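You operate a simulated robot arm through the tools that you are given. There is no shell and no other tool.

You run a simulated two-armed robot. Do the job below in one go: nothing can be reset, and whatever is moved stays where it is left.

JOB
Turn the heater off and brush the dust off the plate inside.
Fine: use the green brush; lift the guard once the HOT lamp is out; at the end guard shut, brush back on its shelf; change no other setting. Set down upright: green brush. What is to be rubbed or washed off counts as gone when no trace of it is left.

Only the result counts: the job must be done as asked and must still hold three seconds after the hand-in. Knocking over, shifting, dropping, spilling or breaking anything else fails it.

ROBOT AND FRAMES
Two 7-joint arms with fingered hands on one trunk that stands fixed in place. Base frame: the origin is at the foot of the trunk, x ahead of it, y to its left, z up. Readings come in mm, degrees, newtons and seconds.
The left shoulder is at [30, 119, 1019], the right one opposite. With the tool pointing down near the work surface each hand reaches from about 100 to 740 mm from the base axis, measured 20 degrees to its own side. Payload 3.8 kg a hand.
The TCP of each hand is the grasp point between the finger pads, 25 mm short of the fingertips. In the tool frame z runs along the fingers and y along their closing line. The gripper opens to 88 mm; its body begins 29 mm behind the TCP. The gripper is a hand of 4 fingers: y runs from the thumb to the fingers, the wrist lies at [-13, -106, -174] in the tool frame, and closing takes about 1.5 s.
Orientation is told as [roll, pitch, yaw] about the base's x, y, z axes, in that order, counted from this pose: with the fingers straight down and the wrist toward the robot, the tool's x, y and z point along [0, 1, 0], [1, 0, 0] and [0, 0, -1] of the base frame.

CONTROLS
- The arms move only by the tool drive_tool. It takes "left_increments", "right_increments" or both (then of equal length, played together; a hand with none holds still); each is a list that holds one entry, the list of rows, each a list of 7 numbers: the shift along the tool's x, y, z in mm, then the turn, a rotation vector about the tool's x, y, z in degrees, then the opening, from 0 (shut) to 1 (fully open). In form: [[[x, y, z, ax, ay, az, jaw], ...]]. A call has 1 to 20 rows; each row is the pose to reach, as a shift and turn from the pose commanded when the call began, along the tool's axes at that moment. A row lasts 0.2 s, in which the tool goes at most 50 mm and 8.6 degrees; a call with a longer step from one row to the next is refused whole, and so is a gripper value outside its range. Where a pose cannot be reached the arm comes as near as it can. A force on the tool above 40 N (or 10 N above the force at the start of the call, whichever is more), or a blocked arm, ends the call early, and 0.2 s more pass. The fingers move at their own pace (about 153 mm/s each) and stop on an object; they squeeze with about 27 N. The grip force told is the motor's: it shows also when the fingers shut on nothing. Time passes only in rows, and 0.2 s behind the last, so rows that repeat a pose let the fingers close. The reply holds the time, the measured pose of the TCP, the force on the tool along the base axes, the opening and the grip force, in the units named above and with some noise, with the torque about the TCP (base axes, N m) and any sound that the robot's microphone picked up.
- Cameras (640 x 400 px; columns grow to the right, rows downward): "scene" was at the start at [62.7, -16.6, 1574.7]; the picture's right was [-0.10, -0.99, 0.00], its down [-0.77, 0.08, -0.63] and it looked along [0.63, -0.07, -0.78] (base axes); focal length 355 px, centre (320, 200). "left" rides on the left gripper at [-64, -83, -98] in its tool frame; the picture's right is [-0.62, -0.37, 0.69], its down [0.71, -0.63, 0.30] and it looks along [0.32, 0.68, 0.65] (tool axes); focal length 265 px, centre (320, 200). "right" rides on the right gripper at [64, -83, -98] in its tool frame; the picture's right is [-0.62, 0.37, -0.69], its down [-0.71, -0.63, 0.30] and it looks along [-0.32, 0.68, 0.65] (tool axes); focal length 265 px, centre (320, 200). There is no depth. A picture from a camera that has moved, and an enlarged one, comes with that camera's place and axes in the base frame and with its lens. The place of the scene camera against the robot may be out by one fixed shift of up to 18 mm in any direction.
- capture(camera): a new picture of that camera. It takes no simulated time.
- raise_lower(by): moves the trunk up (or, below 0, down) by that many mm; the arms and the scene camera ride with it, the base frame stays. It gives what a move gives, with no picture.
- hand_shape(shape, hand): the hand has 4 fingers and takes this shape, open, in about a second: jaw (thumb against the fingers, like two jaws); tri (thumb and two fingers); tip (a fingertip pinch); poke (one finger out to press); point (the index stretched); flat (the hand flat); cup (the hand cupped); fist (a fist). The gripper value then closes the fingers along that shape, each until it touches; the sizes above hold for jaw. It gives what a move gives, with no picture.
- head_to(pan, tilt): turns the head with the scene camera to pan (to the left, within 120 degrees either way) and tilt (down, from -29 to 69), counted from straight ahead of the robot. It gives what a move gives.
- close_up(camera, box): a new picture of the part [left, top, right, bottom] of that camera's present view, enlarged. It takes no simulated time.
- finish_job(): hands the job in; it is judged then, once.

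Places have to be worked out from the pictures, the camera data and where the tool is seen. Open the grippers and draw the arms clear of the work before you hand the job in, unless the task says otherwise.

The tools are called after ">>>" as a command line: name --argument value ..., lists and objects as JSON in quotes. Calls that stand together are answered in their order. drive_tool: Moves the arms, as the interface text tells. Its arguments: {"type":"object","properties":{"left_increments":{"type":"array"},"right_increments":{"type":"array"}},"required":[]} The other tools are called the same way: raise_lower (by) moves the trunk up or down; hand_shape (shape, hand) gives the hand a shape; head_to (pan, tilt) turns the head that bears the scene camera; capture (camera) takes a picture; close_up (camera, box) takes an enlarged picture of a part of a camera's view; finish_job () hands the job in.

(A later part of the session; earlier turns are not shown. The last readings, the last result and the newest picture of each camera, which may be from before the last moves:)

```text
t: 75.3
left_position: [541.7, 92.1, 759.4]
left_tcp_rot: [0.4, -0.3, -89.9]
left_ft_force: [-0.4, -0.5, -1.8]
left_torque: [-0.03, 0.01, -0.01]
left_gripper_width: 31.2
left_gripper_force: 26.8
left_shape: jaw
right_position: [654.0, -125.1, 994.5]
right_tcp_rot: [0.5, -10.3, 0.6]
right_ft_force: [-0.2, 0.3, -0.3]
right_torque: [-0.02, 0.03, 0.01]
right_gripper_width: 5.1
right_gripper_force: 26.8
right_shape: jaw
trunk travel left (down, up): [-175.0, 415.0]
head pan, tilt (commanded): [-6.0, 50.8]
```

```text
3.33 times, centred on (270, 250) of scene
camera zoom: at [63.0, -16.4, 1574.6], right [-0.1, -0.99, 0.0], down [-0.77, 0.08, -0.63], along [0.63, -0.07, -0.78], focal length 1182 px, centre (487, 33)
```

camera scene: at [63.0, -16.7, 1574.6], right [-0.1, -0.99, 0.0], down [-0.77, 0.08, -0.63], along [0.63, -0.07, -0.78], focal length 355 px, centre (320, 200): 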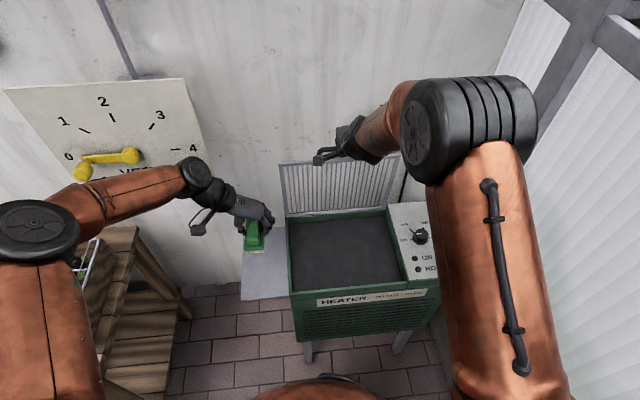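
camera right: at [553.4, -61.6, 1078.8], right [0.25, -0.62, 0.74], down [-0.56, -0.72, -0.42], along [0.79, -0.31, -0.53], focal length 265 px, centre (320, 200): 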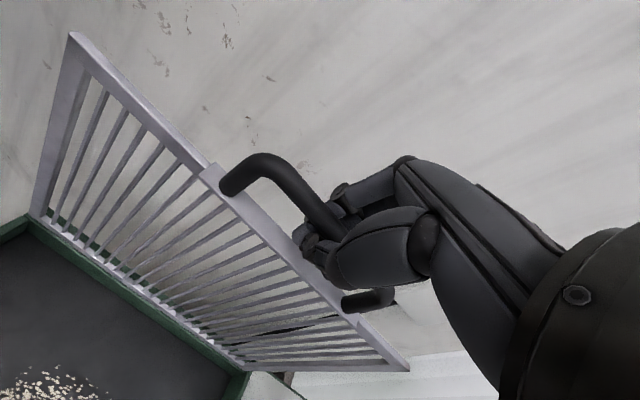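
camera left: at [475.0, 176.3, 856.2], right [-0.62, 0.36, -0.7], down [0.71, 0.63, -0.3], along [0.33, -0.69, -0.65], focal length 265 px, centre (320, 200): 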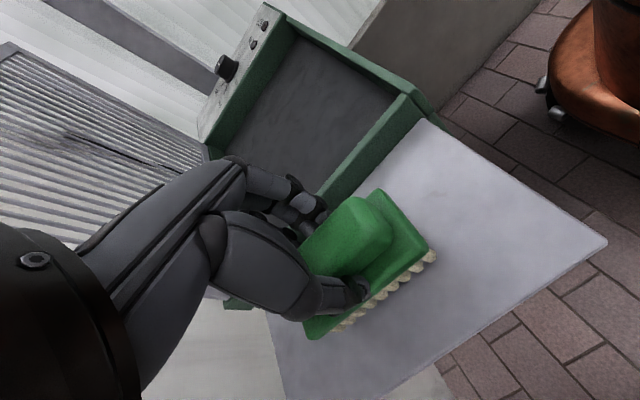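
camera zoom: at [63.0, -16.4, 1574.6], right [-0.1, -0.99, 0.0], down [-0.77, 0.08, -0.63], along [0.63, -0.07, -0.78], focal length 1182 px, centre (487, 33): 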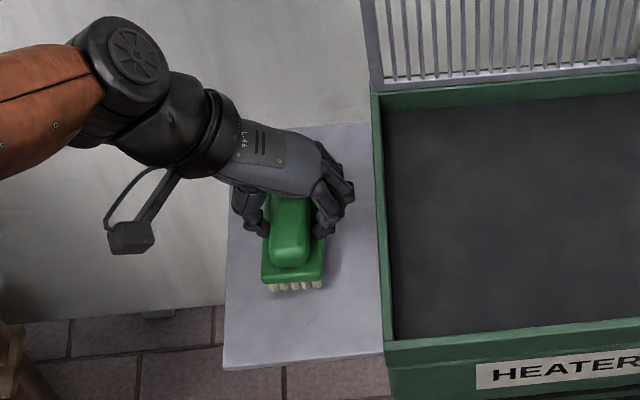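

The brush is right above its place. I lower it in 1 mm rows to feel for the shelf.

>>> drive_tool --left_increments '[[[0, 0, 1, 0, 0, 0, 0], [0, 0, 2, 0, 0, 0, 0], [0, 0, 3, 0, 0, 0, 0], [0, 0, 4, 0, 0, 0, 0], [0, 0, 5, 0, 0, 0, 0]]]'

>>> drive_tool --left_increments '[[[0, 0, 1, 0, 0, 0, 0], [0, 0, 2, 0, 0, 0, 0], [0, 0, 2, 0, 0, 0, 0]]]'

```text
t: 76.5
left_position: [539.7, 92.8, 754.5]
left_tcp_rot: [0.3, -0.3, -90.0]
left_ft_force: [-0.2, 0.8, -1.4]
left_torque: [-0.04, 0.03, -0.04]
left_gripper_width: 31.1
left_gripper_force: 27.1
left_shape: jaw
right_position: [654.1, -123.9, 995.9]
right_tcp_rot: [0.5, -10.2, 0.5]
right_ft_force: [-0.3, -0.5, 0.4]
right_torque: [-0.04, 0.03, 0.02]
right_gripper_width: 4.9
right_gripper_force: 27.3
right_shape: jaw
trunk travel left (down, up): [-175.0, 415.0]
head pan, tilt (commanded): [-6.0, 50.8]
```

```text
t: 77.3
left_position: [540.9, 92.2, 752.5]
left_tcp_rot: [0.3, -0.3, -89.9]
left_ft_force: [0.2, 0.0, 1.2]
left_torque: [0.0, 0.05, -0.01]
left_gripper_width: 31.0
left_gripper_force: 27.1
left_shape: jaw
right_position: [655.4, -124.5, 994.4]
right_tcp_rot: [0.5, -10.2, 0.7]
right_ft_force: [0.6, 0.0, -0.2]
right_torque: [-0.03, -0.02, 0.0]
right_gripper_width: 5.2
right_gripper_force: 27.4
right_shape: jaw
trunk travel left (down, up): [-175.0, 415.0]
head pan, tilt (commanded): [-6.0, 50.8]
```

The force is just starting to show. I go another 1.5 mm to seat it.

>>> drive_tool --left_increments '[[[0, 0, 0.7, 0, 0, 0, 0], [0, 0, 1.4, 0, 0, 0, 0], [0, 0, 1.4, 0, 0, 0, 0]]]'

```text
t: 78.1
left_position: [540.7, 92.5, 750.5]
left_tcp_rot: [0.4, -0.3, -89.9]
left_ft_force: [0.1, 0.8, 7.6]
left_torque: [-0.07, 0.05, 0.03]
left_gripper_width: 31.2
left_gripper_force: 27.1
left_shape: jaw
right_position: [653.6, -123.3, 995.3]
right_tcp_rot: [0.5, -10.1, 0.7]
right_ft_force: [0.5, 0.5, -0.1]
right_torque: [-0.01, 0.0, -0.01]
right_gripper_width: 4.9
right_gripper_force: 26.8
right_shape: jaw
trunk travel left (down, up): [-175.0, 415.0]
head pan, tilt (commanded): [-6.0, 50.8]
```

The brush is seated on the shelf (7.6 N). I open the left hand to 53 mm and then lift straight up.

>>> drive_tool --left_increments '[[[0, 0, -0.6, 0, 0, 0, 0.4], [0, 0, -0.6, 0, 0, 0, 0.5], [0, 0, -0.6, 0, 0, 0, 0.6], [0, 0, -0.6, 0, 0, 0, 0.62], [0, 0, -0.6, 0, 0, 0, 0.62]]]'

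>>> close_up --camera "left" --box '[240, 150, 500, 360]'

>>> close_up --camera "scene" --box '[200, 190, 340, 310]'

```text
t: 79.3
left_position: [540.6, 91.5, 752.0]
left_tcp_rot: [0.4, -0.3, -89.8]
left_ft_force: [0.7, 0.0, -0.6]
left_torque: [-0.01, 0.01, 0.0]
left_gripper_width: 54.1
left_gripper_force: 0.1
left_shape: jaw
right_position: [653.9, -123.7, 994.8]
right_tcp_rot: [0.6, -10.2, 0.7]
right_ft_force: [1.3, -0.6, 0.0]
right_torque: [0.0, -0.02, 0.0]
right_gripper_width: 4.8
right_gripper_force: 26.6
right_shape: jaw
trunk travel left (down, up): [-175.0, 415.0]
head pan, tilt (commanded): [-6.0, 50.8]
```

```text
1.90 times, centred on (370, 255) of left
camera zoom: at [474.3, 176.1, 848.5], right [-0.62, 0.36, -0.7], down [0.71, 0.63, -0.3], along [0.33, -0.69, -0.65], focal length 506 px, centre (225, 95)
```

zoom: 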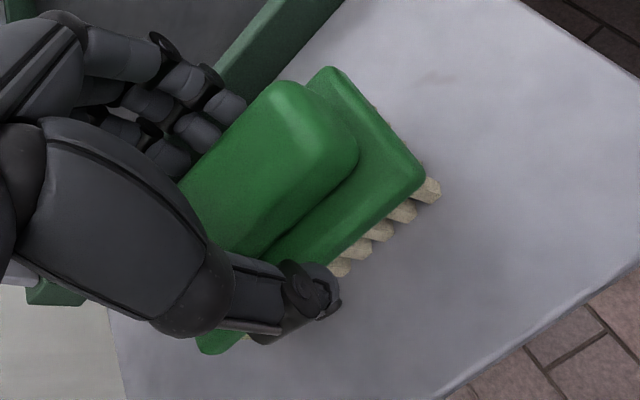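

```text
3.33 times, centred on (270, 250) of scene
camera zoom: at [62.9, -16.4, 1574.6], right [-0.1, -0.99, 0.0], down [-0.77, 0.08, -0.63], along [0.63, -0.07, -0.78], focal length 1182 px, centre (487, 33)
```

zoom: 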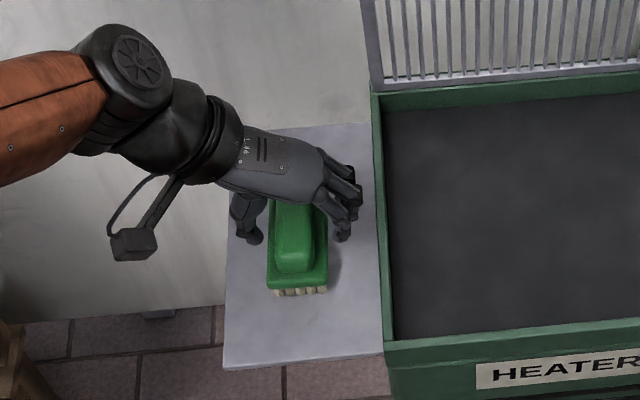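

The brush stands upright in its place. I lift the left hand clear and turn the right hand back to the 40° tilt it had while lifting.

>>> drive_tool --left_increments '[[[0, 0, -20, 0, 0, 0, 0.62], [0, 0, -45, 0, 0, 0, 0.62], [0, 0, -75, 0, 0, 0, 0.62], [0, 0, -105, 0, 0, 0, 0.62], [-15, -15, -135, 0, 0, 0, 0.62], [-30, -30, -160, 0, 0, 0, 0.62], [-45, -50, -180, 0, 0, 0, 0.62], [-60, -80, -190, 0, 0, 0, 0.62]]]' --right_increments '[[[0, 0, 0, 0, 0, 0, 0], [0, -0.9, 0.2, -5, 0, 0, 0], [0, -1.8, 0.5, -10, 0, 0, 0], [0, -2.8, 0.7, -15, 0, 0, 0], [0, -3.7, 1.0, -20, 0, 0, 0], [0, -4.6, 1.2, -25, 0, 0, 0], [0, -5.5, 1.5, -30, 0, 0, 0], [0, -5.5, 1.5, -30, 0, 0, 0]]]'

>>> capture --camera "scene"

>>> capture --camera "right"

>>> capture --camera "left"

```text
t: 81.1
left_position: [477.6, 172.5, 940.3]
left_tcp_rot: [0.3, -0.3, -90.0]
left_ft_force: [0.2, 0.3, -0.4]
left_torque: [0.03, -0.01, 0.03]
left_gripper_width: 54.3
left_gripper_force: 0.1
left_shape: jaw
right_position: [648.0, -123.8, 992.0]
right_tcp_rot: [0.6, -40.2, 0.3]
right_ft_force: [0.2, 0.6, -0.8]
right_torque: [0.02, 0.02, 0.0]
right_gripper_width: 5.0
right_gripper_force: 27.4
right_shape: jaw
trunk travel left (down, up): [-175.0, 415.0]
head pan, tilt (commanded): [-6.0, 50.8]
```

```text
taken
camera scene: at [62.3, -15.7, 1574.7], right [-0.11, -0.99, 0.0], down [-0.77, 0.08, -0.63], along [0.63, -0.07, -0.78], focal length 355 px, centre (320, 200)
```

scene: 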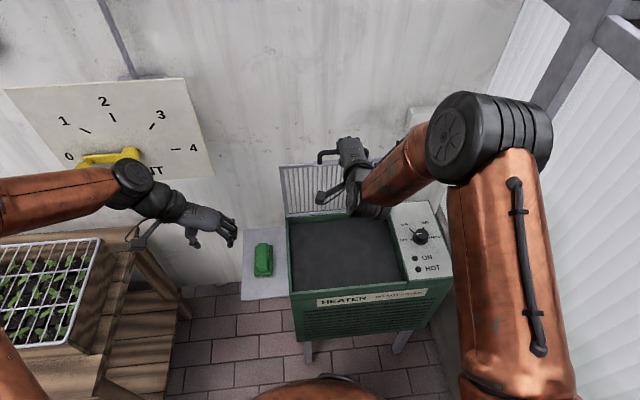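

```text
taken
camera right: at [519.9, -61.4, 1014.9], right [-0.16, -0.63, 0.76], down [-0.27, -0.71, -0.65], along [0.95, -0.31, -0.06], focal length 265 px, centre (320, 200)
```

right: 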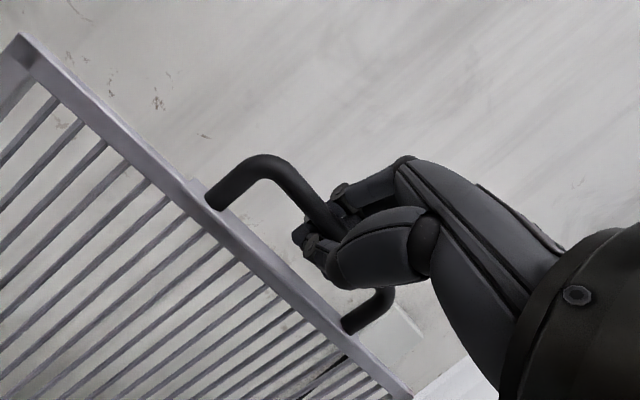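

```text
taken
camera left: at [412.0, 257.7, 1037.4], right [-0.62, 0.36, -0.7], down [0.71, 0.63, -0.3], along [0.33, -0.69, -0.65], focal length 265 px, centre (320, 200)
```

left: 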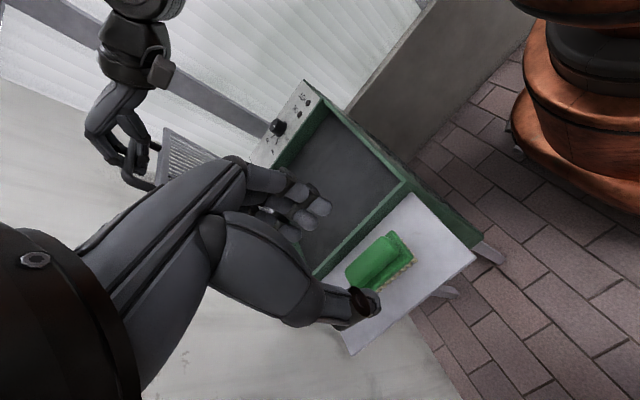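

The brush stays put on the shelf and the left hand is clear. I swing the guard back down along the same arc, first to about 40°.

>>> drive_tool --right_increments '[[[0, -8.2, -6.2, 0, 0, 0, 0], [0, -16.4, -12.5, 0, 0, 0, 0], [0, -25.9, -18.8, 0, 0, 0, 0], [0, -35.4, -24.7, 0, 0, 0, 0], [0, -45.4, -30.1, 0, 0, 0, 0], [0, -55.4, -35.1, 0, 0, 0, 0], [0, -65.9, -39.6, 0, 0, 0, 0], [0, -76.4, -43.7, 0, 0, 0, 0], [0, -87.2, -47.3, 0, 0, 0, 0], [0, -98, -50.5, 0, 0, 0, 0], [0, -109, -53.2, 0, 0, 0, 0], [0, -120, -55.4, 0, 0, 0, 0], [0, -131.2, -57.1, 0, 0, 0, 0], [0, -142.4, -58.4, 0, 0, 0, 0], [0, -153.7, -59.1, 0, 0, 0, 0], [0, -165, -59.4, 0, 0, 0, 0], [0, -176.2, -59.1, 0, 0, 0, 0], [0, -187.5, -58.3, 0, 0, 0, 0], [0, -198.7, -57.1, 0, 0, 0, 0], [0, -209.9, -55.4, 0, 0, 0, 0]]]'

>>> capture --camera "right"

>>> capture --camera "scene"

```text
t: 85.3
left_position: [483.4, 175.1, 937.5]
left_tcp_rot: [0.1, -0.4, -89.9]
left_ft_force: [0.9, 0.7, -0.3]
left_torque: [-0.04, -0.02, 0.0]
left_gripper_width: 54.2
left_gripper_force: 0.0
left_shape: jaw
right_position: [456.0, -124.4, 896.7]
right_tcp_rot: [0.7, -40.0, 0.3]
right_ft_force: [30.8, 6.5, -23.8]
right_torque: [0.0, 0.07, 0.2]
right_gripper_width: 4.4
right_gripper_force: 27.8
right_shape: jaw
trunk travel left (down, up): [-175.0, 415.0]
head pan, tilt (commanded): [-6.0, 50.8]
```

```text
taken
camera right: at [327.8, -62.8, 920.1], right [-0.15, -0.63, 0.76], down [-0.28, -0.71, -0.65], along [0.95, -0.31, -0.06], focal length 265 px, centre (320, 200)
```

right: 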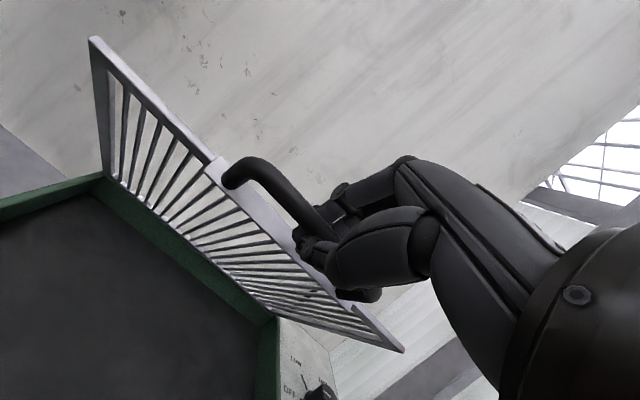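

```text
taken
camera scene: at [69.8, -15.9, 1574.3], right [-0.1, -0.99, 0.0], down [-0.77, 0.08, -0.63], along [0.62, -0.07, -0.78], focal length 355 px, centre (320, 200)
```

scene: 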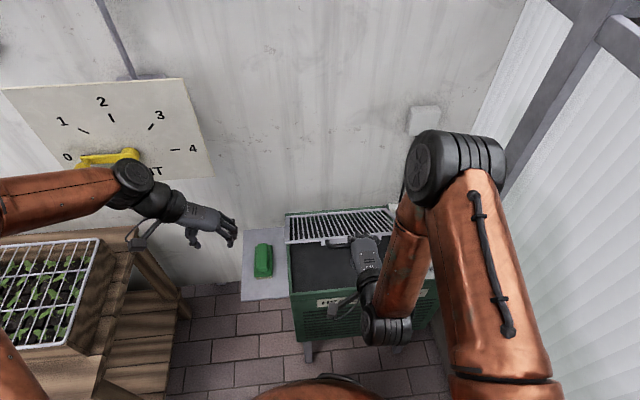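

The radial pull has risen to 39 N because the bar sits differently in the grip now. I ease the hand in toward the hinge to relieve it before continuing.

>>> drive_tool --right_increments '[[[0, 0.8, 3.9, 0, 0, 0, 0], [0, 1.6, 7.8, 0, 0, 0, 0], [0, 1.6, 7.8, 0, 0, 0, 0]]]'

>>> close_up --camera "right" --box '[190, 120, 440, 330]'

```text
t: 86.1
left_position: [479.3, 173.6, 939.2]
left_tcp_rot: [0.3, -0.2, -89.9]
left_ft_force: [0.4, -0.3, 0.6]
left_torque: [-0.04, 0.02, 0.05]
left_gripper_width: 54.3
left_gripper_force: 0.0
left_shape: jaw
right_position: [457.9, -124.4, 894.1]
right_tcp_rot: [0.7, -40.1, 0.3]
right_ft_force: [4.7, 5.5, -2.9]
right_torque: [0.0, 0.02, 0.04]
right_gripper_width: 4.9
right_gripper_force: 26.9
right_shape: jaw
trunk travel left (down, up): [-175.0, 415.0]
head pan, tilt (commanded): [-6.0, 50.8]
```

```text
1.90 times, centred on (315, 225) of right
camera zoom: at [329.6, -63.3, 917.0], right [-0.16, -0.63, 0.76], down [-0.28, -0.71, -0.65], along [0.95, -0.31, -0.06], focal length 506 px, centre (330, 152)
```

zoom: 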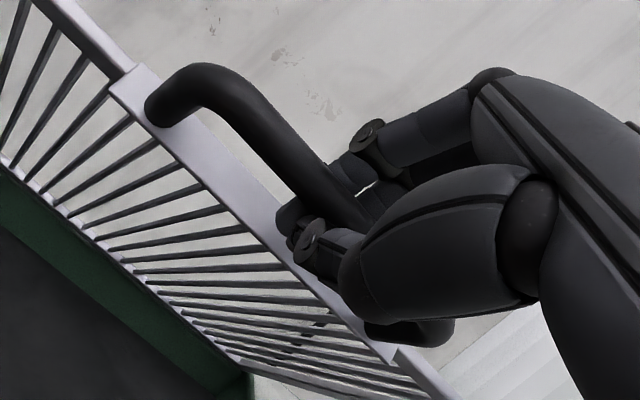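

The pull is relieved, with the bar now sitting deeper in the grip. I recompute the arc for this and lower to about 20°.

>>> drive_tool --right_increments '[[[0, -11.3, 3, 0, 0, 0, 0], [0, -22.6, 6.1, 0, 0, 0, 0], [0, -33.4, 9.4, 0, 0, 0, 0], [0, -44.2, 12.9, 0, 0, 0, 0], [0, -54.6, 17.2, 0, 0, 0, 0], [0, -65, 21.6, 0, 0, 0, 0], [0, -75, 26.7, 0, 0, 0, 0], [0, -85.1, 32, 0, 0, 0, 0], [0, -85.1, 32, 0, 0, 0, 0]]]'

>>> capture --camera "right"

```text
t: 88.1
left_position: [480.2, 174.2, 939.2]
left_tcp_rot: [0.3, -0.2, -90.0]
left_ft_force: [0.5, -0.4, -1.4]
left_torque: [0.01, 0.01, 0.02]
left_gripper_width: 54.3
left_gripper_force: 0.1
left_shape: jaw
right_position: [413.3, -123.8, 814.4]
right_tcp_rot: [0.7, -40.2, 0.3]
right_ft_force: [6.6, 0.2, -2.1]
right_torque: [-0.03, 0.01, 0.05]
right_gripper_width: 4.9
right_gripper_force: 26.6
right_shape: jaw
trunk travel left (down, up): [-175.0, 415.0]
head pan, tilt (commanded): [-6.0, 50.8]
```

```text
taken
camera right: at [285.9, -62.6, 837.7], right [-0.16, -0.63, 0.76], down [-0.28, -0.71, -0.65], along [0.95, -0.31, -0.06], focal length 265 px, centre (320, 200)
```

right: 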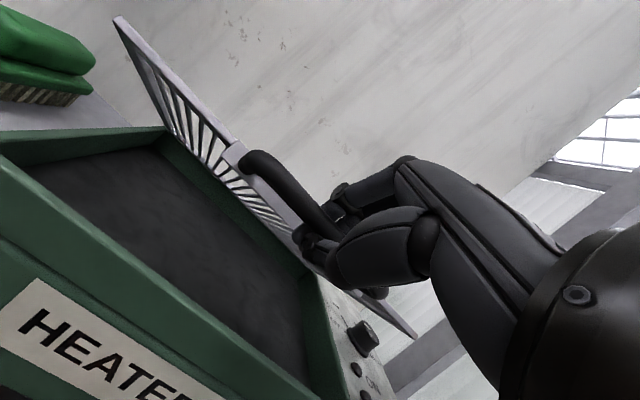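

The forces are low and the arc is right. I lower on to about 5°.

>>> drive_tool --right_increments '[[[0, -9.5, 6, 0, 0, 0, 0], [0, -19, 12.2, 0, 0, 0, 0], [0, -28, 19, 0, 0, 0, 0], [0, -36.9, 25.9, 0, 0, 0, 0], [0, -45.3, 33.4, 0, 0, 0, 0], [0, -53.5, 41.2, 0, 0, 0, 0], [0, -53.5, 41.2, 0, 0, 0, 0]]]'

>>> capture --camera "right"

>>> capture --camera "scene"

```text
t: 89.7
left_position: [478.7, 173.7, 939.9]
left_tcp_rot: [0.4, -0.2, -90.0]
left_ft_force: [0.2, -0.3, 0.4]
left_torque: [0.03, 0.01, 0.01]
left_gripper_width: 54.1
left_gripper_force: 0.1
left_shape: jaw
right_position: [402.0, -124.2, 748.2]
right_tcp_rot: [0.8, -40.2, 0.3]
right_ft_force: [-0.3, 0.4, 0.7]
right_torque: [-0.01, 0.02, 0.03]
right_gripper_width: 5.0
right_gripper_force: 26.9
right_shape: jaw
trunk travel left (down, up): [-175.0, 415.0]
head pan, tilt (commanded): [-6.0, 50.8]
```

```text
taken
camera right: at [272.5, -62.0, 771.5], right [-0.16, -0.63, 0.76], down [-0.28, -0.71, -0.65], along [0.95, -0.31, -0.06], focal length 265 px, centre (320, 200)
```

right: 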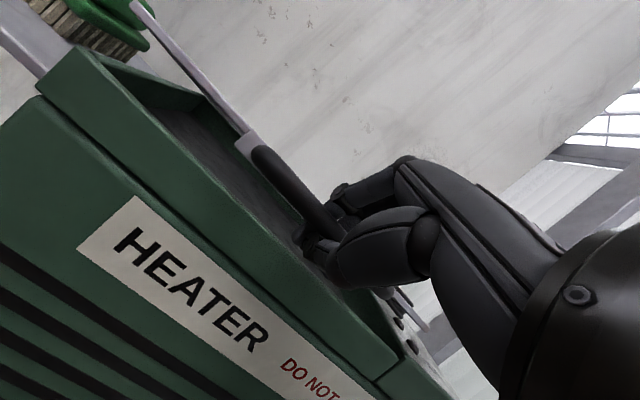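

```text
taken
camera scene: at [62.7, -16.4, 1574.7], right [-0.1, -0.99, 0.0], down [-0.77, 0.08, -0.63], along [0.63, -0.07, -0.78], focal length 355 px, centre (320, 200)
```

scene: 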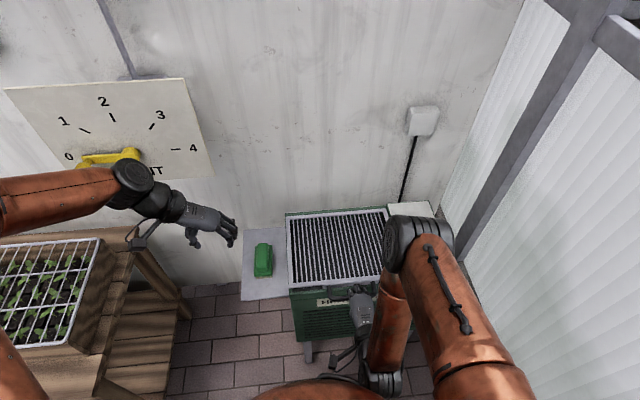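

The guard is nearly down with almost no force. I lower another 20 mm and check.

>>> drive_tool --right_increments '[[[0, -3.4, 3.7, 0, 0, 0, 0], [0, -6.8, 7.4, 0, 0, 0, 0], [0, -10.2, 11, 0, 0, 0, 0], [0, -13.6, 14.7, 0, 0, 0, 0], [0, -13.6, 14.7, 0, 0, 0, 0]]]'

>>> capture --camera "right"

>>> close_up --camera "scene" --box '[270, 200, 420, 320]'

```text
t: 90.9
left_position: [478.9, 172.8, 941.1]
left_tcp_rot: [0.4, -0.3, -89.9]
left_ft_force: [0.2, -0.5, 0.1]
left_torque: [0.04, 0.0, -0.01]
left_gripper_width: 54.2
left_gripper_force: 0.0
left_shape: jaw
right_position: [399.1, -124.0, 729.0]
right_tcp_rot: [0.7, -40.1, 0.2]
right_ft_force: [0.9, -0.8, -0.8]
right_torque: [0.01, -0.01, 0.06]
right_gripper_width: 5.1
right_gripper_force: 26.8
right_shape: jaw
trunk travel left (down, up): [-175.0, 415.0]
head pan, tilt (commanded): [-6.0, 50.8]
```

```text
taken
camera right: at [270.9, -61.8, 751.8], right [-0.16, -0.63, 0.76], down [-0.28, -0.71, -0.65], along [0.95, -0.31, -0.06], focal length 265 px, centre (320, 200)
```

right: 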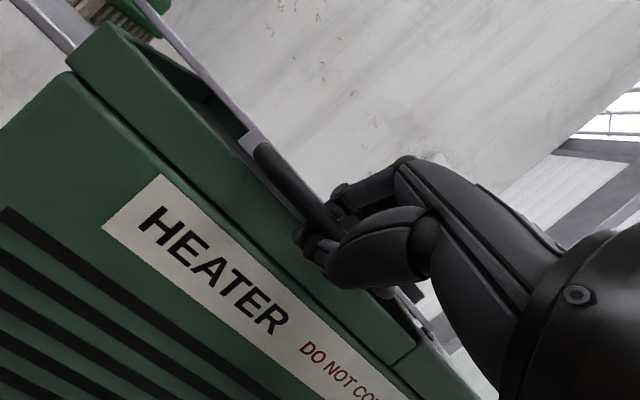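

```text
3.33 times, centred on (345, 260) of scene
camera zoom: at [62.9, -16.4, 1574.6], right [-0.1, -0.99, 0.0], down [-0.77, 0.08, -0.63], along [0.63, -0.07, -0.78], focal length 1182 px, centre (237, 0)
```

zoom: 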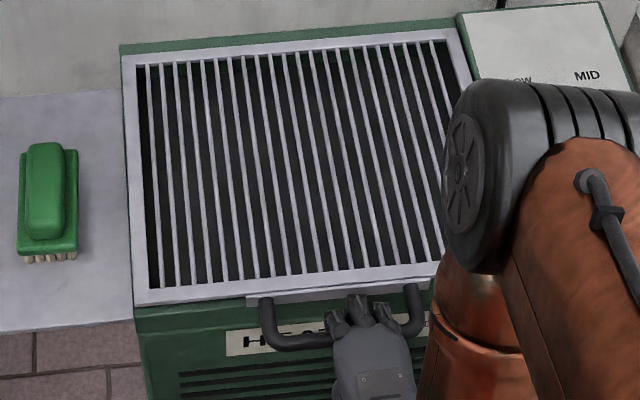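

A small gap remains (the bar is about 16 mm above closed). I continue down in small steps, watching the force.

>>> drive_tool --right_increments '[[[0, -1.3, 1.5, 0, 0, 0, 0], [0, -2.6, 3, 0, 0, 0, 0], [0, -3.9, 4.6, 0, 0, 0, 0], [0, -3.9, 4.6, 0, 0, 0, 0]]]'

>>> close_up --camera "right" --box '[190, 100, 440, 330]'

```text
t: 91.9
left_position: [478.0, 173.5, 938.2]
left_tcp_rot: [0.4, -0.3, -89.9]
left_ft_force: [0.2, 0.1, -0.2]
left_torque: [0.02, 0.0, -0.05]
left_gripper_width: 54.3
left_gripper_force: 0.0
left_shape: jaw
right_position: [399.4, -124.8, 723.7]
right_tcp_rot: [0.6, -40.1, 0.4]
right_ft_force: [-0.2, -0.4, 0.0]
right_torque: [-0.02, -0.01, -0.01]
right_gripper_width: 4.9
right_gripper_force: 26.9
right_shape: jaw
trunk travel left (down, up): [-175.0, 415.0]
head pan, tilt (commanded): [-6.0, 50.8]
```

```text
1.74 times, centred on (315, 215) of right
camera zoom: at [271.1, -62.3, 745.7], right [-0.16, -0.63, 0.76], down [-0.28, -0.71, -0.65], along [0.95, -0.31, -0.06], focal length 462 px, centre (329, 174)
```

zoom: 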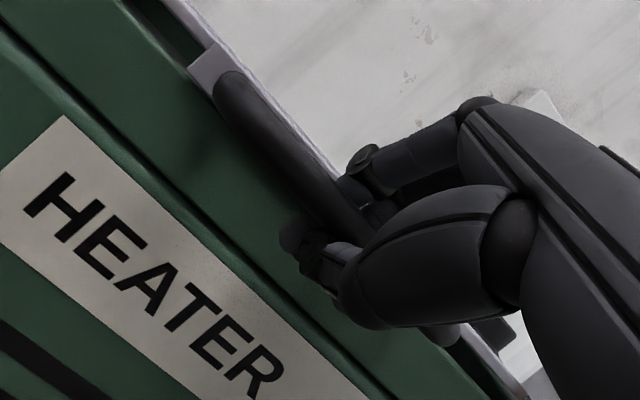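

No contact yet. I lower another 6 mm.

>>> drive_tool --right_increments '[[[0, -1.3, 1.5, 0, 0, 0, 0], [0, -2.6, 3, 0, 0, 0, 0], [0, -3.9, 4.6, 0, 0, 0, 0], [0, -3.9, 4.6, 0, 0, 0, 0]]]'

>>> close_up --camera "right" --box '[190, 100, 440, 330]'

>>> close_up --camera "scene" --box '[270, 200, 420, 320]'

```text
t: 92.9
left_position: [479.2, 173.7, 940.2]
left_tcp_rot: [0.4, -0.3, -89.9]
left_ft_force: [0.0, 1.1, 0.1]
left_torque: [0.0, 0.01, 0.01]
left_gripper_width: 54.5
left_gripper_force: 0.0
left_shape: jaw
right_position: [399.5, -124.4, 717.0]
right_tcp_rot: [0.7, -40.2, 0.3]
right_ft_force: [-0.4, 0.8, 0.0]
right_torque: [-0.04, -0.01, 0.01]
right_gripper_width: 5.0
right_gripper_force: 27.4
right_shape: jaw
trunk travel left (down, up): [-175.0, 415.0]
head pan, tilt (commanded): [-6.0, 50.8]
```

```text
1.74 times, centred on (315, 215) of right
camera zoom: at [270.8, -62.0, 739.6], right [-0.16, -0.63, 0.76], down [-0.28, -0.71, -0.65], along [0.95, -0.31, -0.06], focal length 462 px, centre (329, 174)
```

zoom: 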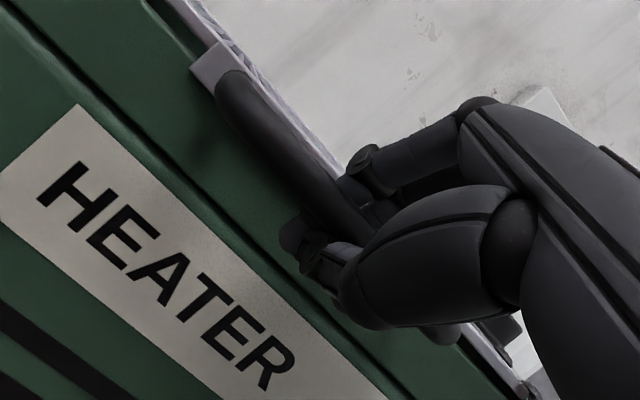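

```text
3.33 times, centred on (345, 260) of scene
camera zoom: at [62.9, -16.4, 1574.6], right [-0.1, -0.99, 0.0], down [-0.77, 0.08, -0.63], along [0.63, -0.07, -0.78], focal length 1182 px, centre (237, 0)
```

zoom: 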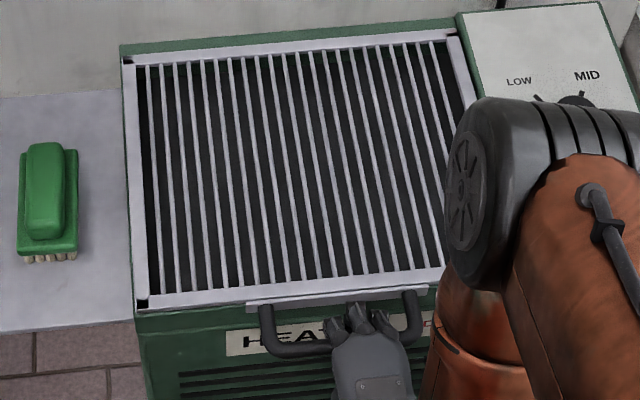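

The guard is almost seated. I go another 4 mm with small rows, to feel it seat.

>>> drive_tool --right_increments '[[[0, -0.6, 0.8, 0, 0, 0, 0], [0, -1.3, 1.5, 0, 0, 0, 0], [0, -1.9, 2.3, 0, 0, 0, 0], [0, -2.6, 3, 0, 0, 0, 0], [0, -2.6, 3, 0, 0, 0, 0]]]'

>>> close_up --camera "right" --box '[190, 100, 440, 330]'

>>> close_up --camera "scene" --box '[270, 200, 420, 320]'

```text
t: 94.1
left_position: [479.1, 173.3, 939.3]
left_tcp_rot: [0.4, -0.3, -89.9]
left_ft_force: [0.4, -0.2, -0.1]
left_torque: [-0.05, 0.04, 0.01]
left_gripper_width: 54.1
left_gripper_force: 0.0
left_shape: jaw
right_position: [400.7, -123.5, 713.8]
right_tcp_rot: [0.7, -40.3, 0.3]
right_ft_force: [-0.7, 0.7, 0.2]
right_torque: [-0.02, -0.01, -0.02]
right_gripper_width: 5.0
right_gripper_force: 26.8
right_shape: jaw
trunk travel left (down, up): [-175.0, 415.0]
head pan, tilt (commanded): [-6.0, 50.8]
```

```text
1.74 times, centred on (315, 215) of right
camera zoom: at [271.3, -62.1, 735.6], right [-0.16, -0.63, 0.76], down [-0.28, -0.71, -0.65], along [0.95, -0.31, -0.06], focal length 462 px, centre (329, 174)
```

zoom: 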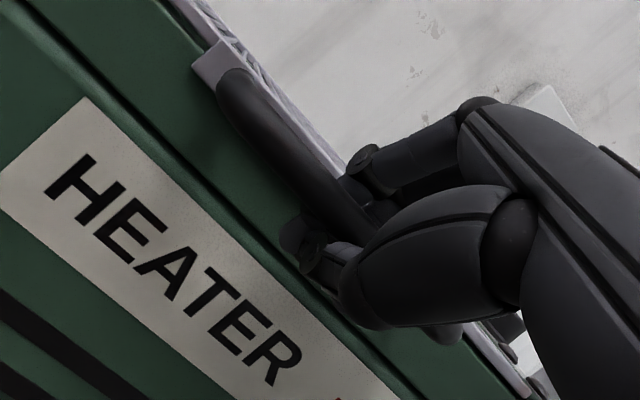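

```text
3.33 times, centred on (345, 260) of scene
camera zoom: at [62.8, -16.4, 1574.7], right [-0.1, -0.99, 0.0], down [-0.77, 0.08, -0.63], along [0.63, -0.07, -0.78], focal length 1182 px, centre (237, 0)
```

zoom: 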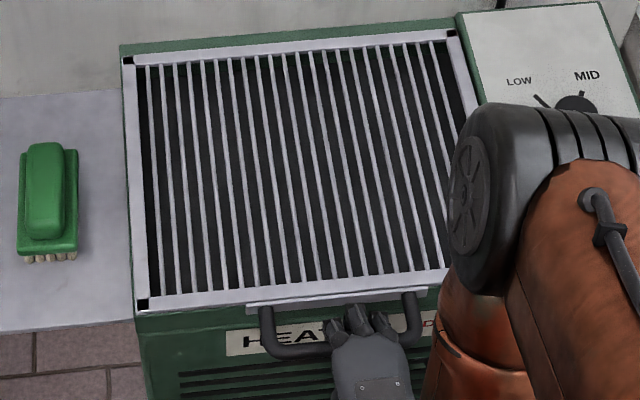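

The corner marks look as they did when closed, but there is no seating force yet. I go another 3 mm.

>>> drive_tool --right_increments '[[[0, -0.6, 0.8, 0, 0, 0, 0], [0, -1.3, 1.5, 0, 0, 0, 0], [0, -1.9, 2.3, 0, 0, 0, 0], [0, -1.9, 2.3, 0, 0, 0, 0]]]'

>>> drive_tool --right_increments '[[[0, -0.6, 0.8, 0, 0, 0, 0], [0, -1.3, 1.5, 0, 0, 0, 0], [0, -1.3, 1.5, 0, 0, 0, 0]]]'

>>> close_up --camera "scene" --box '[270, 200, 420, 320]'

```text
t: 95.1
left_position: [479.4, 172.3, 940.1]
left_tcp_rot: [0.4, -0.3, -89.8]
left_ft_force: [0.4, 0.0, 0.6]
left_torque: [0.0, 0.02, 0.0]
left_gripper_width: 54.3
left_gripper_force: 0.0
left_shape: jaw
right_position: [398.2, -124.2, 710.0]
right_tcp_rot: [0.7, -40.2, 0.2]
right_ft_force: [1.7, 0.0, 1.3]
right_torque: [-0.03, 0.01, 0.03]
right_gripper_width: 4.9
right_gripper_force: 27.1
right_shape: jaw
trunk travel left (down, up): [-175.0, 415.0]
head pan, tilt (commanded): [-6.0, 50.8]
```

```text
t: 95.9
left_position: [478.6, 172.7, 939.6]
left_tcp_rot: [0.4, -0.2, -90.0]
left_ft_force: [-0.2, -0.6, 0.2]
left_torque: [0.01, -0.02, 0.0]
left_gripper_width: 54.1
left_gripper_force: 0.0
left_shape: jaw
right_position: [399.8, -124.8, 707.1]
right_tcp_rot: [0.7, -40.2, 0.3]
right_ft_force: [1.9, 0.2, 2.5]
right_torque: [0.0, 0.01, -0.01]
right_gripper_width: 5.0
right_gripper_force: 27.0
right_shape: jaw
trunk travel left (down, up): [-175.0, 415.0]
head pan, tilt (commanded): [-6.0, 50.8]
```

```text
3.33 times, centred on (345, 260) of scene
camera zoom: at [62.9, -16.4, 1574.7], right [-0.1, -0.99, 0.0], down [-0.77, 0.08, -0.63], along [0.63, -0.07, -0.78], focal length 1182 px, centre (237, 0)
```

zoom: 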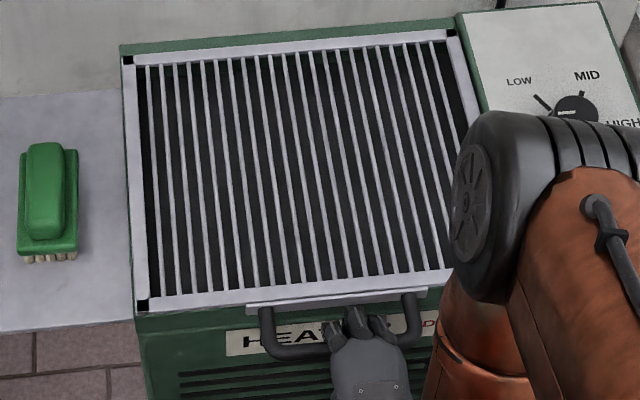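

The corners match the original closed view and a slight upward force shows, so the guard is shut. I open the fingers just slightly to free the bar and check.

>>> drive_tool --right_increments '[[[0, 0, 0, 0, 0, 0, 0.1], [0, 0, 0, 0, 0, 0, 0.15], [0, 0, 0, 0, 0, 0, 0.2], [0, 0, 0, 0, 0, 0, 0.2]]]'

>>> close_up --camera "right" --box '[190, 100, 440, 330]'

>>> close_up --camera "scene" --box '[270, 200, 420, 320]'

```text
t: 96.9
left_position: [479.5, 173.7, 938.9]
left_tcp_rot: [0.4, -0.3, -89.9]
left_ft_force: [-0.4, -0.2, 0.5]
left_torque: [0.02, 0.0, 0.0]
left_gripper_width: 53.9
left_gripper_force: 0.1
left_shape: jaw
right_position: [399.9, -123.3, 706.6]
right_tcp_rot: [0.6, -40.2, 0.3]
right_ft_force: [-0.5, 0.4, -0.3]
right_torque: [0.01, -0.01, 0.0]
right_gripper_width: 17.6
right_gripper_force: 0.1
right_shape: jaw
trunk travel left (down, up): [-175.0, 415.0]
head pan, tilt (commanded): [-6.0, 50.8]
```

```text
1.74 times, centred on (315, 215) of right
camera zoom: at [271.2, -61.6, 730.4], right [-0.16, -0.63, 0.76], down [-0.28, -0.71, -0.65], along [0.95, -0.31, -0.06], focal length 462 px, centre (329, 174)
```

zoom: 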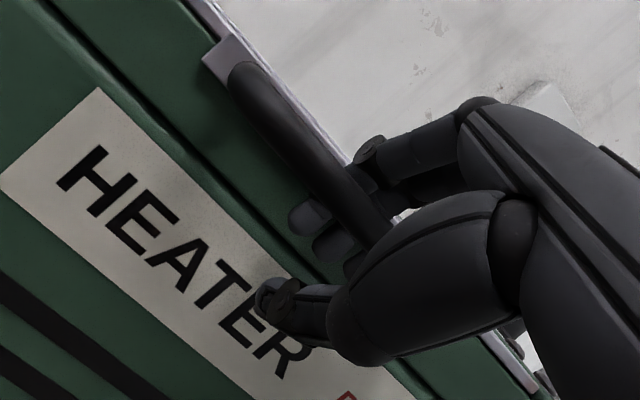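

```text
3.33 times, centred on (345, 260) of scene
camera zoom: at [62.8, -16.4, 1574.7], right [-0.1, -0.99, 0.0], down [-0.77, 0.08, -0.63], along [0.63, -0.07, -0.78], focal length 1182 px, centre (237, 0)
```

zoom: 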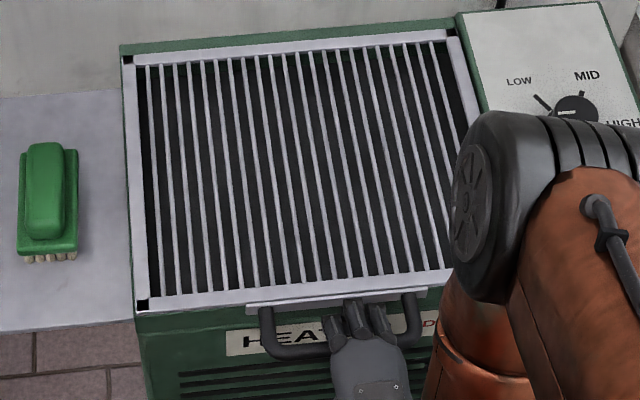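

The fingertips are still curled under the bar, so I must uncurl them before backing out. I open a little more while backing off about 12 mm along the tool axis.

>>> drive_tool --right_increments '[[[0, 0, 0, 0, 0, 0, 0.25], [0, 0, 0, 0, 0, 0, 0.3], [0, 0, -4, 0, 0, 0, 0.32], [0, 0, -8, 0, 0, 0, 0.34], [0, 0, -12, 0, 0, 0, 0.38], [0, 0, -12, 0, 0, 0, 0.42], [0, 0, -12, 0, 0, 0, 0.42]]]'

>>> close_up --camera "right" --box '[190, 100, 440, 330]'

>>> close_up --camera "scene" --box '[270, 200, 420, 320]'

```text
t: 98.5
left_position: [477.7, 173.8, 939.8]
left_tcp_rot: [0.5, -0.1, -89.9]
left_ft_force: [-0.5, 0.3, 0.1]
left_torque: [0.01, 0.0, 0.01]
left_gripper_width: 54.5
left_gripper_force: 0.2
left_shape: jaw
right_position: [391.6, -124.7, 716.8]
right_tcp_rot: [0.7, -40.2, 0.3]
right_ft_force: [0.5, -0.4, -0.5]
right_torque: [0.02, -0.02, 0.0]
right_gripper_width: 36.4
right_gripper_force: 0.1
right_shape: jaw
trunk travel left (down, up): [-175.0, 415.0]
head pan, tilt (commanded): [-6.0, 50.8]
```

```text
1.74 times, centred on (315, 215) of right
camera zoom: at [263.9, -62.6, 739.4], right [-0.16, -0.63, 0.76], down [-0.28, -0.71, -0.65], along [0.95, -0.31, -0.06], focal length 462 px, centre (329, 174)
```

zoom: 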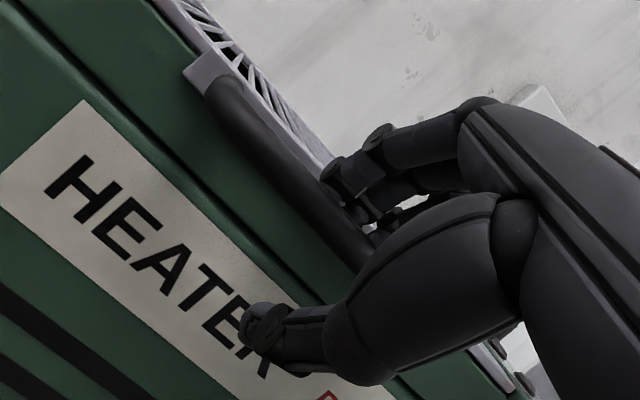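

```text
3.33 times, centred on (345, 260) of scene
camera zoom: at [62.8, -16.4, 1574.7], right [-0.1, -0.99, 0.0], down [-0.77, 0.08, -0.63], along [0.63, -0.07, -0.78], focal length 1182 px, centre (237, 0)
```

zoom: 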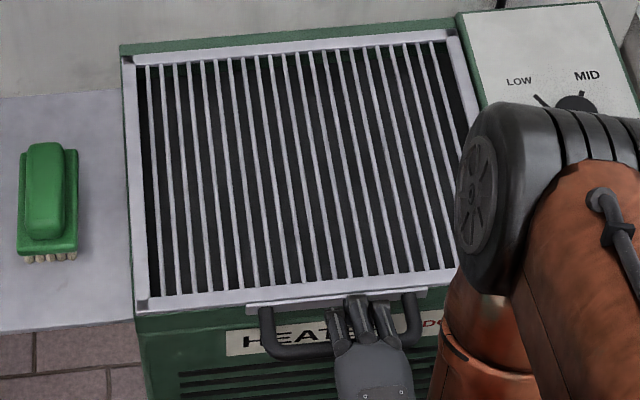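

The fingers have uncurled behind the bar. The guard seems to have ridden up slightly with them, so I back the hand out fully and then check.

>>> drive_tool --right_increments '[[[0, 0, -8, 0, 0, 0, 0.42], [0, 0, -18, 0, 0, 0, 0.42], [0, 0, -30, 0, 0, 0, 0.42], [0, 0, -45, 0, 0, 0, 0.42], [0, 0, -65, 0, 0, 0, 0.42], [0, 0, -90, 0, 0, 0, 0.42], [0, 0, -90, 0, 0, 0, 0.42]]]'

>>> capture --camera "right"

>>> close_up --camera "scene" --box '[230, 200, 420, 320]'

>>> capture --camera "left"

```text
t: 100.1
left_position: [479.3, 173.7, 939.9]
left_tcp_rot: [0.2, -0.3, -89.8]
left_ft_force: [-0.2, -0.1, 0.0]
left_torque: [0.01, 0.01, 0.0]
left_gripper_width: 54.5
left_gripper_force: 0.2
left_shape: jaw
right_position: [342.1, -130.7, 787.1]
right_tcp_rot: [-0.8, -41.6, 0.7]
right_ft_force: [0.1, -0.2, -0.6]
right_torque: [-0.01, -0.03, -0.02]
right_gripper_width: 36.5
right_gripper_force: 0.1
right_shape: jaw
trunk travel left (down, up): [-175.0, 415.0]
head pan, tilt (commanded): [-6.0, 50.8]
```

```text
taken
camera right: at [213.9, -67.1, 805.0], right [-0.18, -0.61, 0.77], down [-0.27, -0.72, -0.64], along [0.95, -0.32, -0.03], focal length 265 px, centre (320, 200)
```

right: 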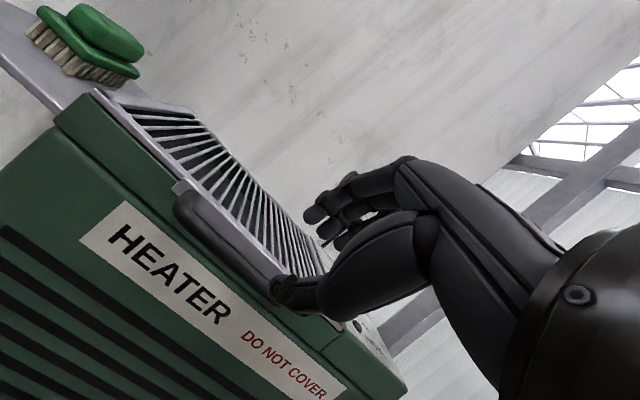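

```text
3.33 times, centred on (325, 260) of scene
camera zoom: at [63.0, -15.9, 1574.6], right [-0.1, -0.99, 0.0], down [-0.77, 0.08, -0.63], along [0.63, -0.07, -0.78], focal length 1182 px, centre (303, 0)
```

zoom: 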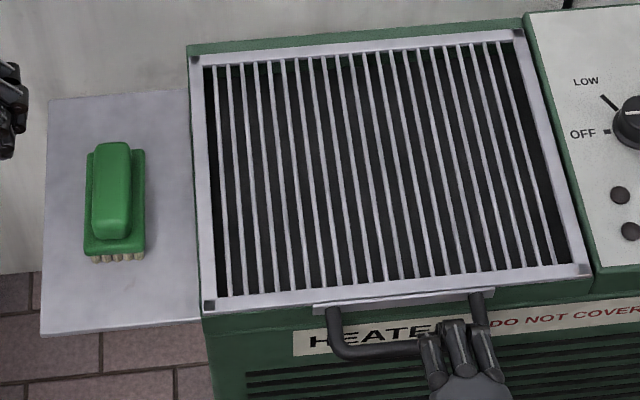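

```text
taken
camera left: at [412.8, 257.4, 1037.0], right [-0.62, 0.36, -0.7], down [0.71, 0.63, -0.3], along [0.33, -0.69, -0.65], focal length 265 px, centre (320, 200)
```

left: 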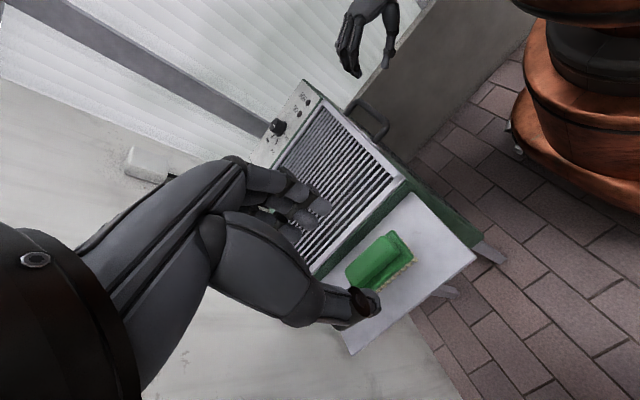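

The hand is out of the loop. I zoom in to compare the guard's seating with the original closed state.

>>> close_up --camera "right" --box '[40, 60, 340, 330]'

>>> close_up --camera "scene" --box '[280, 260, 360, 320]'

>>> close_up --camera "left" --box '[290, 80, 480, 260]'

```text
1.48 times, centred on (190, 195) of right
camera zoom: at [213.9, -67.1, 805.0], right [-0.18, -0.61, 0.77], down [-0.27, -0.72, -0.64], along [0.95, -0.32, -0.03], focal length 393 px, centre (513, 207)
```

zoom: 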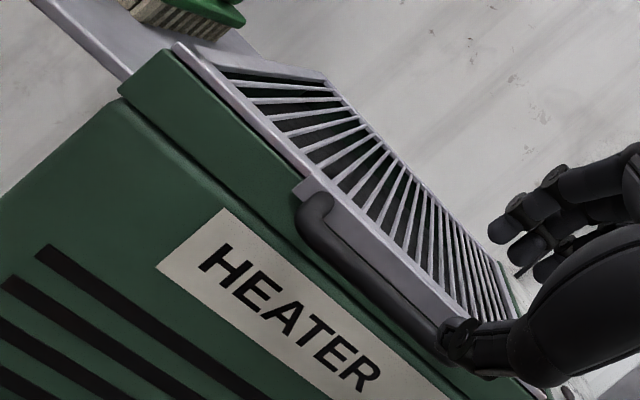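

```text
6.67 times, centred on (320, 290) of scene
camera zoom: at [63.0, -15.9, 1574.6], right [-0.1, -0.99, 0.0], down [-0.77, 0.08, -0.63], along [0.63, -0.07, -0.78], focal length 2365 px, centre (320, -400)
```

zoom: 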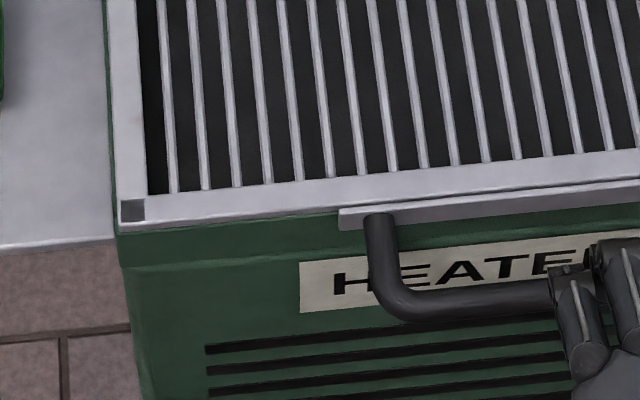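

```text
2.22 times, centred on (385, 170) of left
camera zoom: at [412.8, 257.4, 1037.0], right [-0.62, 0.36, -0.7], down [0.71, 0.63, -0.3], along [0.33, -0.69, -0.65], focal length 590 px, centre (176, 267)
```

zoom: 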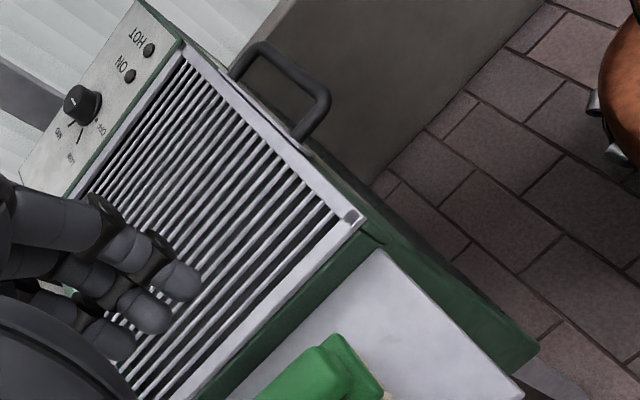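

The corner squares look lighter than in the first picture, so the guard may be a few mm proud. I bring the right hand above its front frame, fingers shut and pointing down, to press it gently closed.

>>> drive_tool --right_increments '[[[0, 19.9, -22.4, 0, 0, 0, 0.42], [2, 39.8, -44.9, 5, 0, 0, 0.42], [3, 55, -30, 12, 0, 0, 0.2], [4, 70, -18, 19, 0, 0, 0], [5, 85, -5, 26, 0, 0, 0], [6, 97, 5, 33.5, 0, 0, 0], [7, 107, 15, 41.5, 0, 0, 0], [7, 107, 15, 41.5, 0, 0, 0], [7, 107, 15, 41.5, 0, 0, 0]]]'

>>> capture --camera "right"

>>> capture --camera "scene"

```text
t: 102.1
left_position: [478.5, 173.4, 939.3]
left_tcp_rot: [0.5, -0.4, -89.9]
left_ft_force: [-0.4, 0.3, 0.4]
left_torque: [-0.01, 0.0, 0.03]
left_gripper_width: 54.2
left_gripper_force: 0.0
left_shape: jaw
right_position: [424.9, -118.6, 843.7]
right_tcp_rot: [0.5, 1.3, 0.8]
right_ft_force: [-0.4, 0.4, -0.9]
right_torque: [0.02, -0.01, 0.03]
right_gripper_width: 0.0
right_gripper_force: 27.1
right_shape: jaw
trunk travel left (down, up): [-175.0, 415.0]
head pan, tilt (commanded): [-6.0, 50.8]
```

```text
taken
camera right: at [342.4, -56.4, 945.8], right [0.39, -0.62, 0.68], down [-0.63, -0.72, -0.3], along [0.67, -0.31, -0.67], focal length 265 px, centre (320, 200)
```

right: 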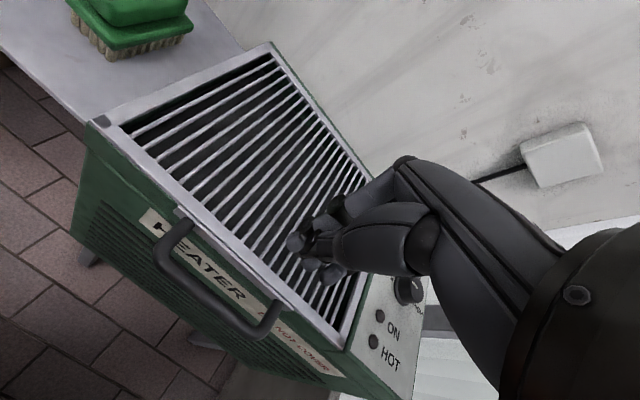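

```text
taken
camera scene: at [62.9, -16.1, 1574.6], right [-0.1, -0.99, 0.0], down [-0.77, 0.08, -0.63], along [0.63, -0.07, -0.78], focal length 355 px, centre (320, 200)
```

scene: 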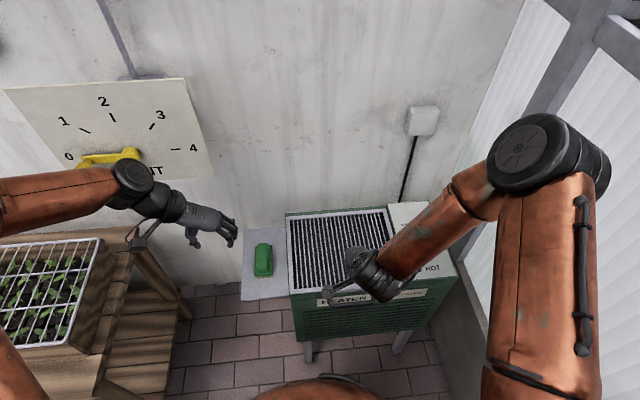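

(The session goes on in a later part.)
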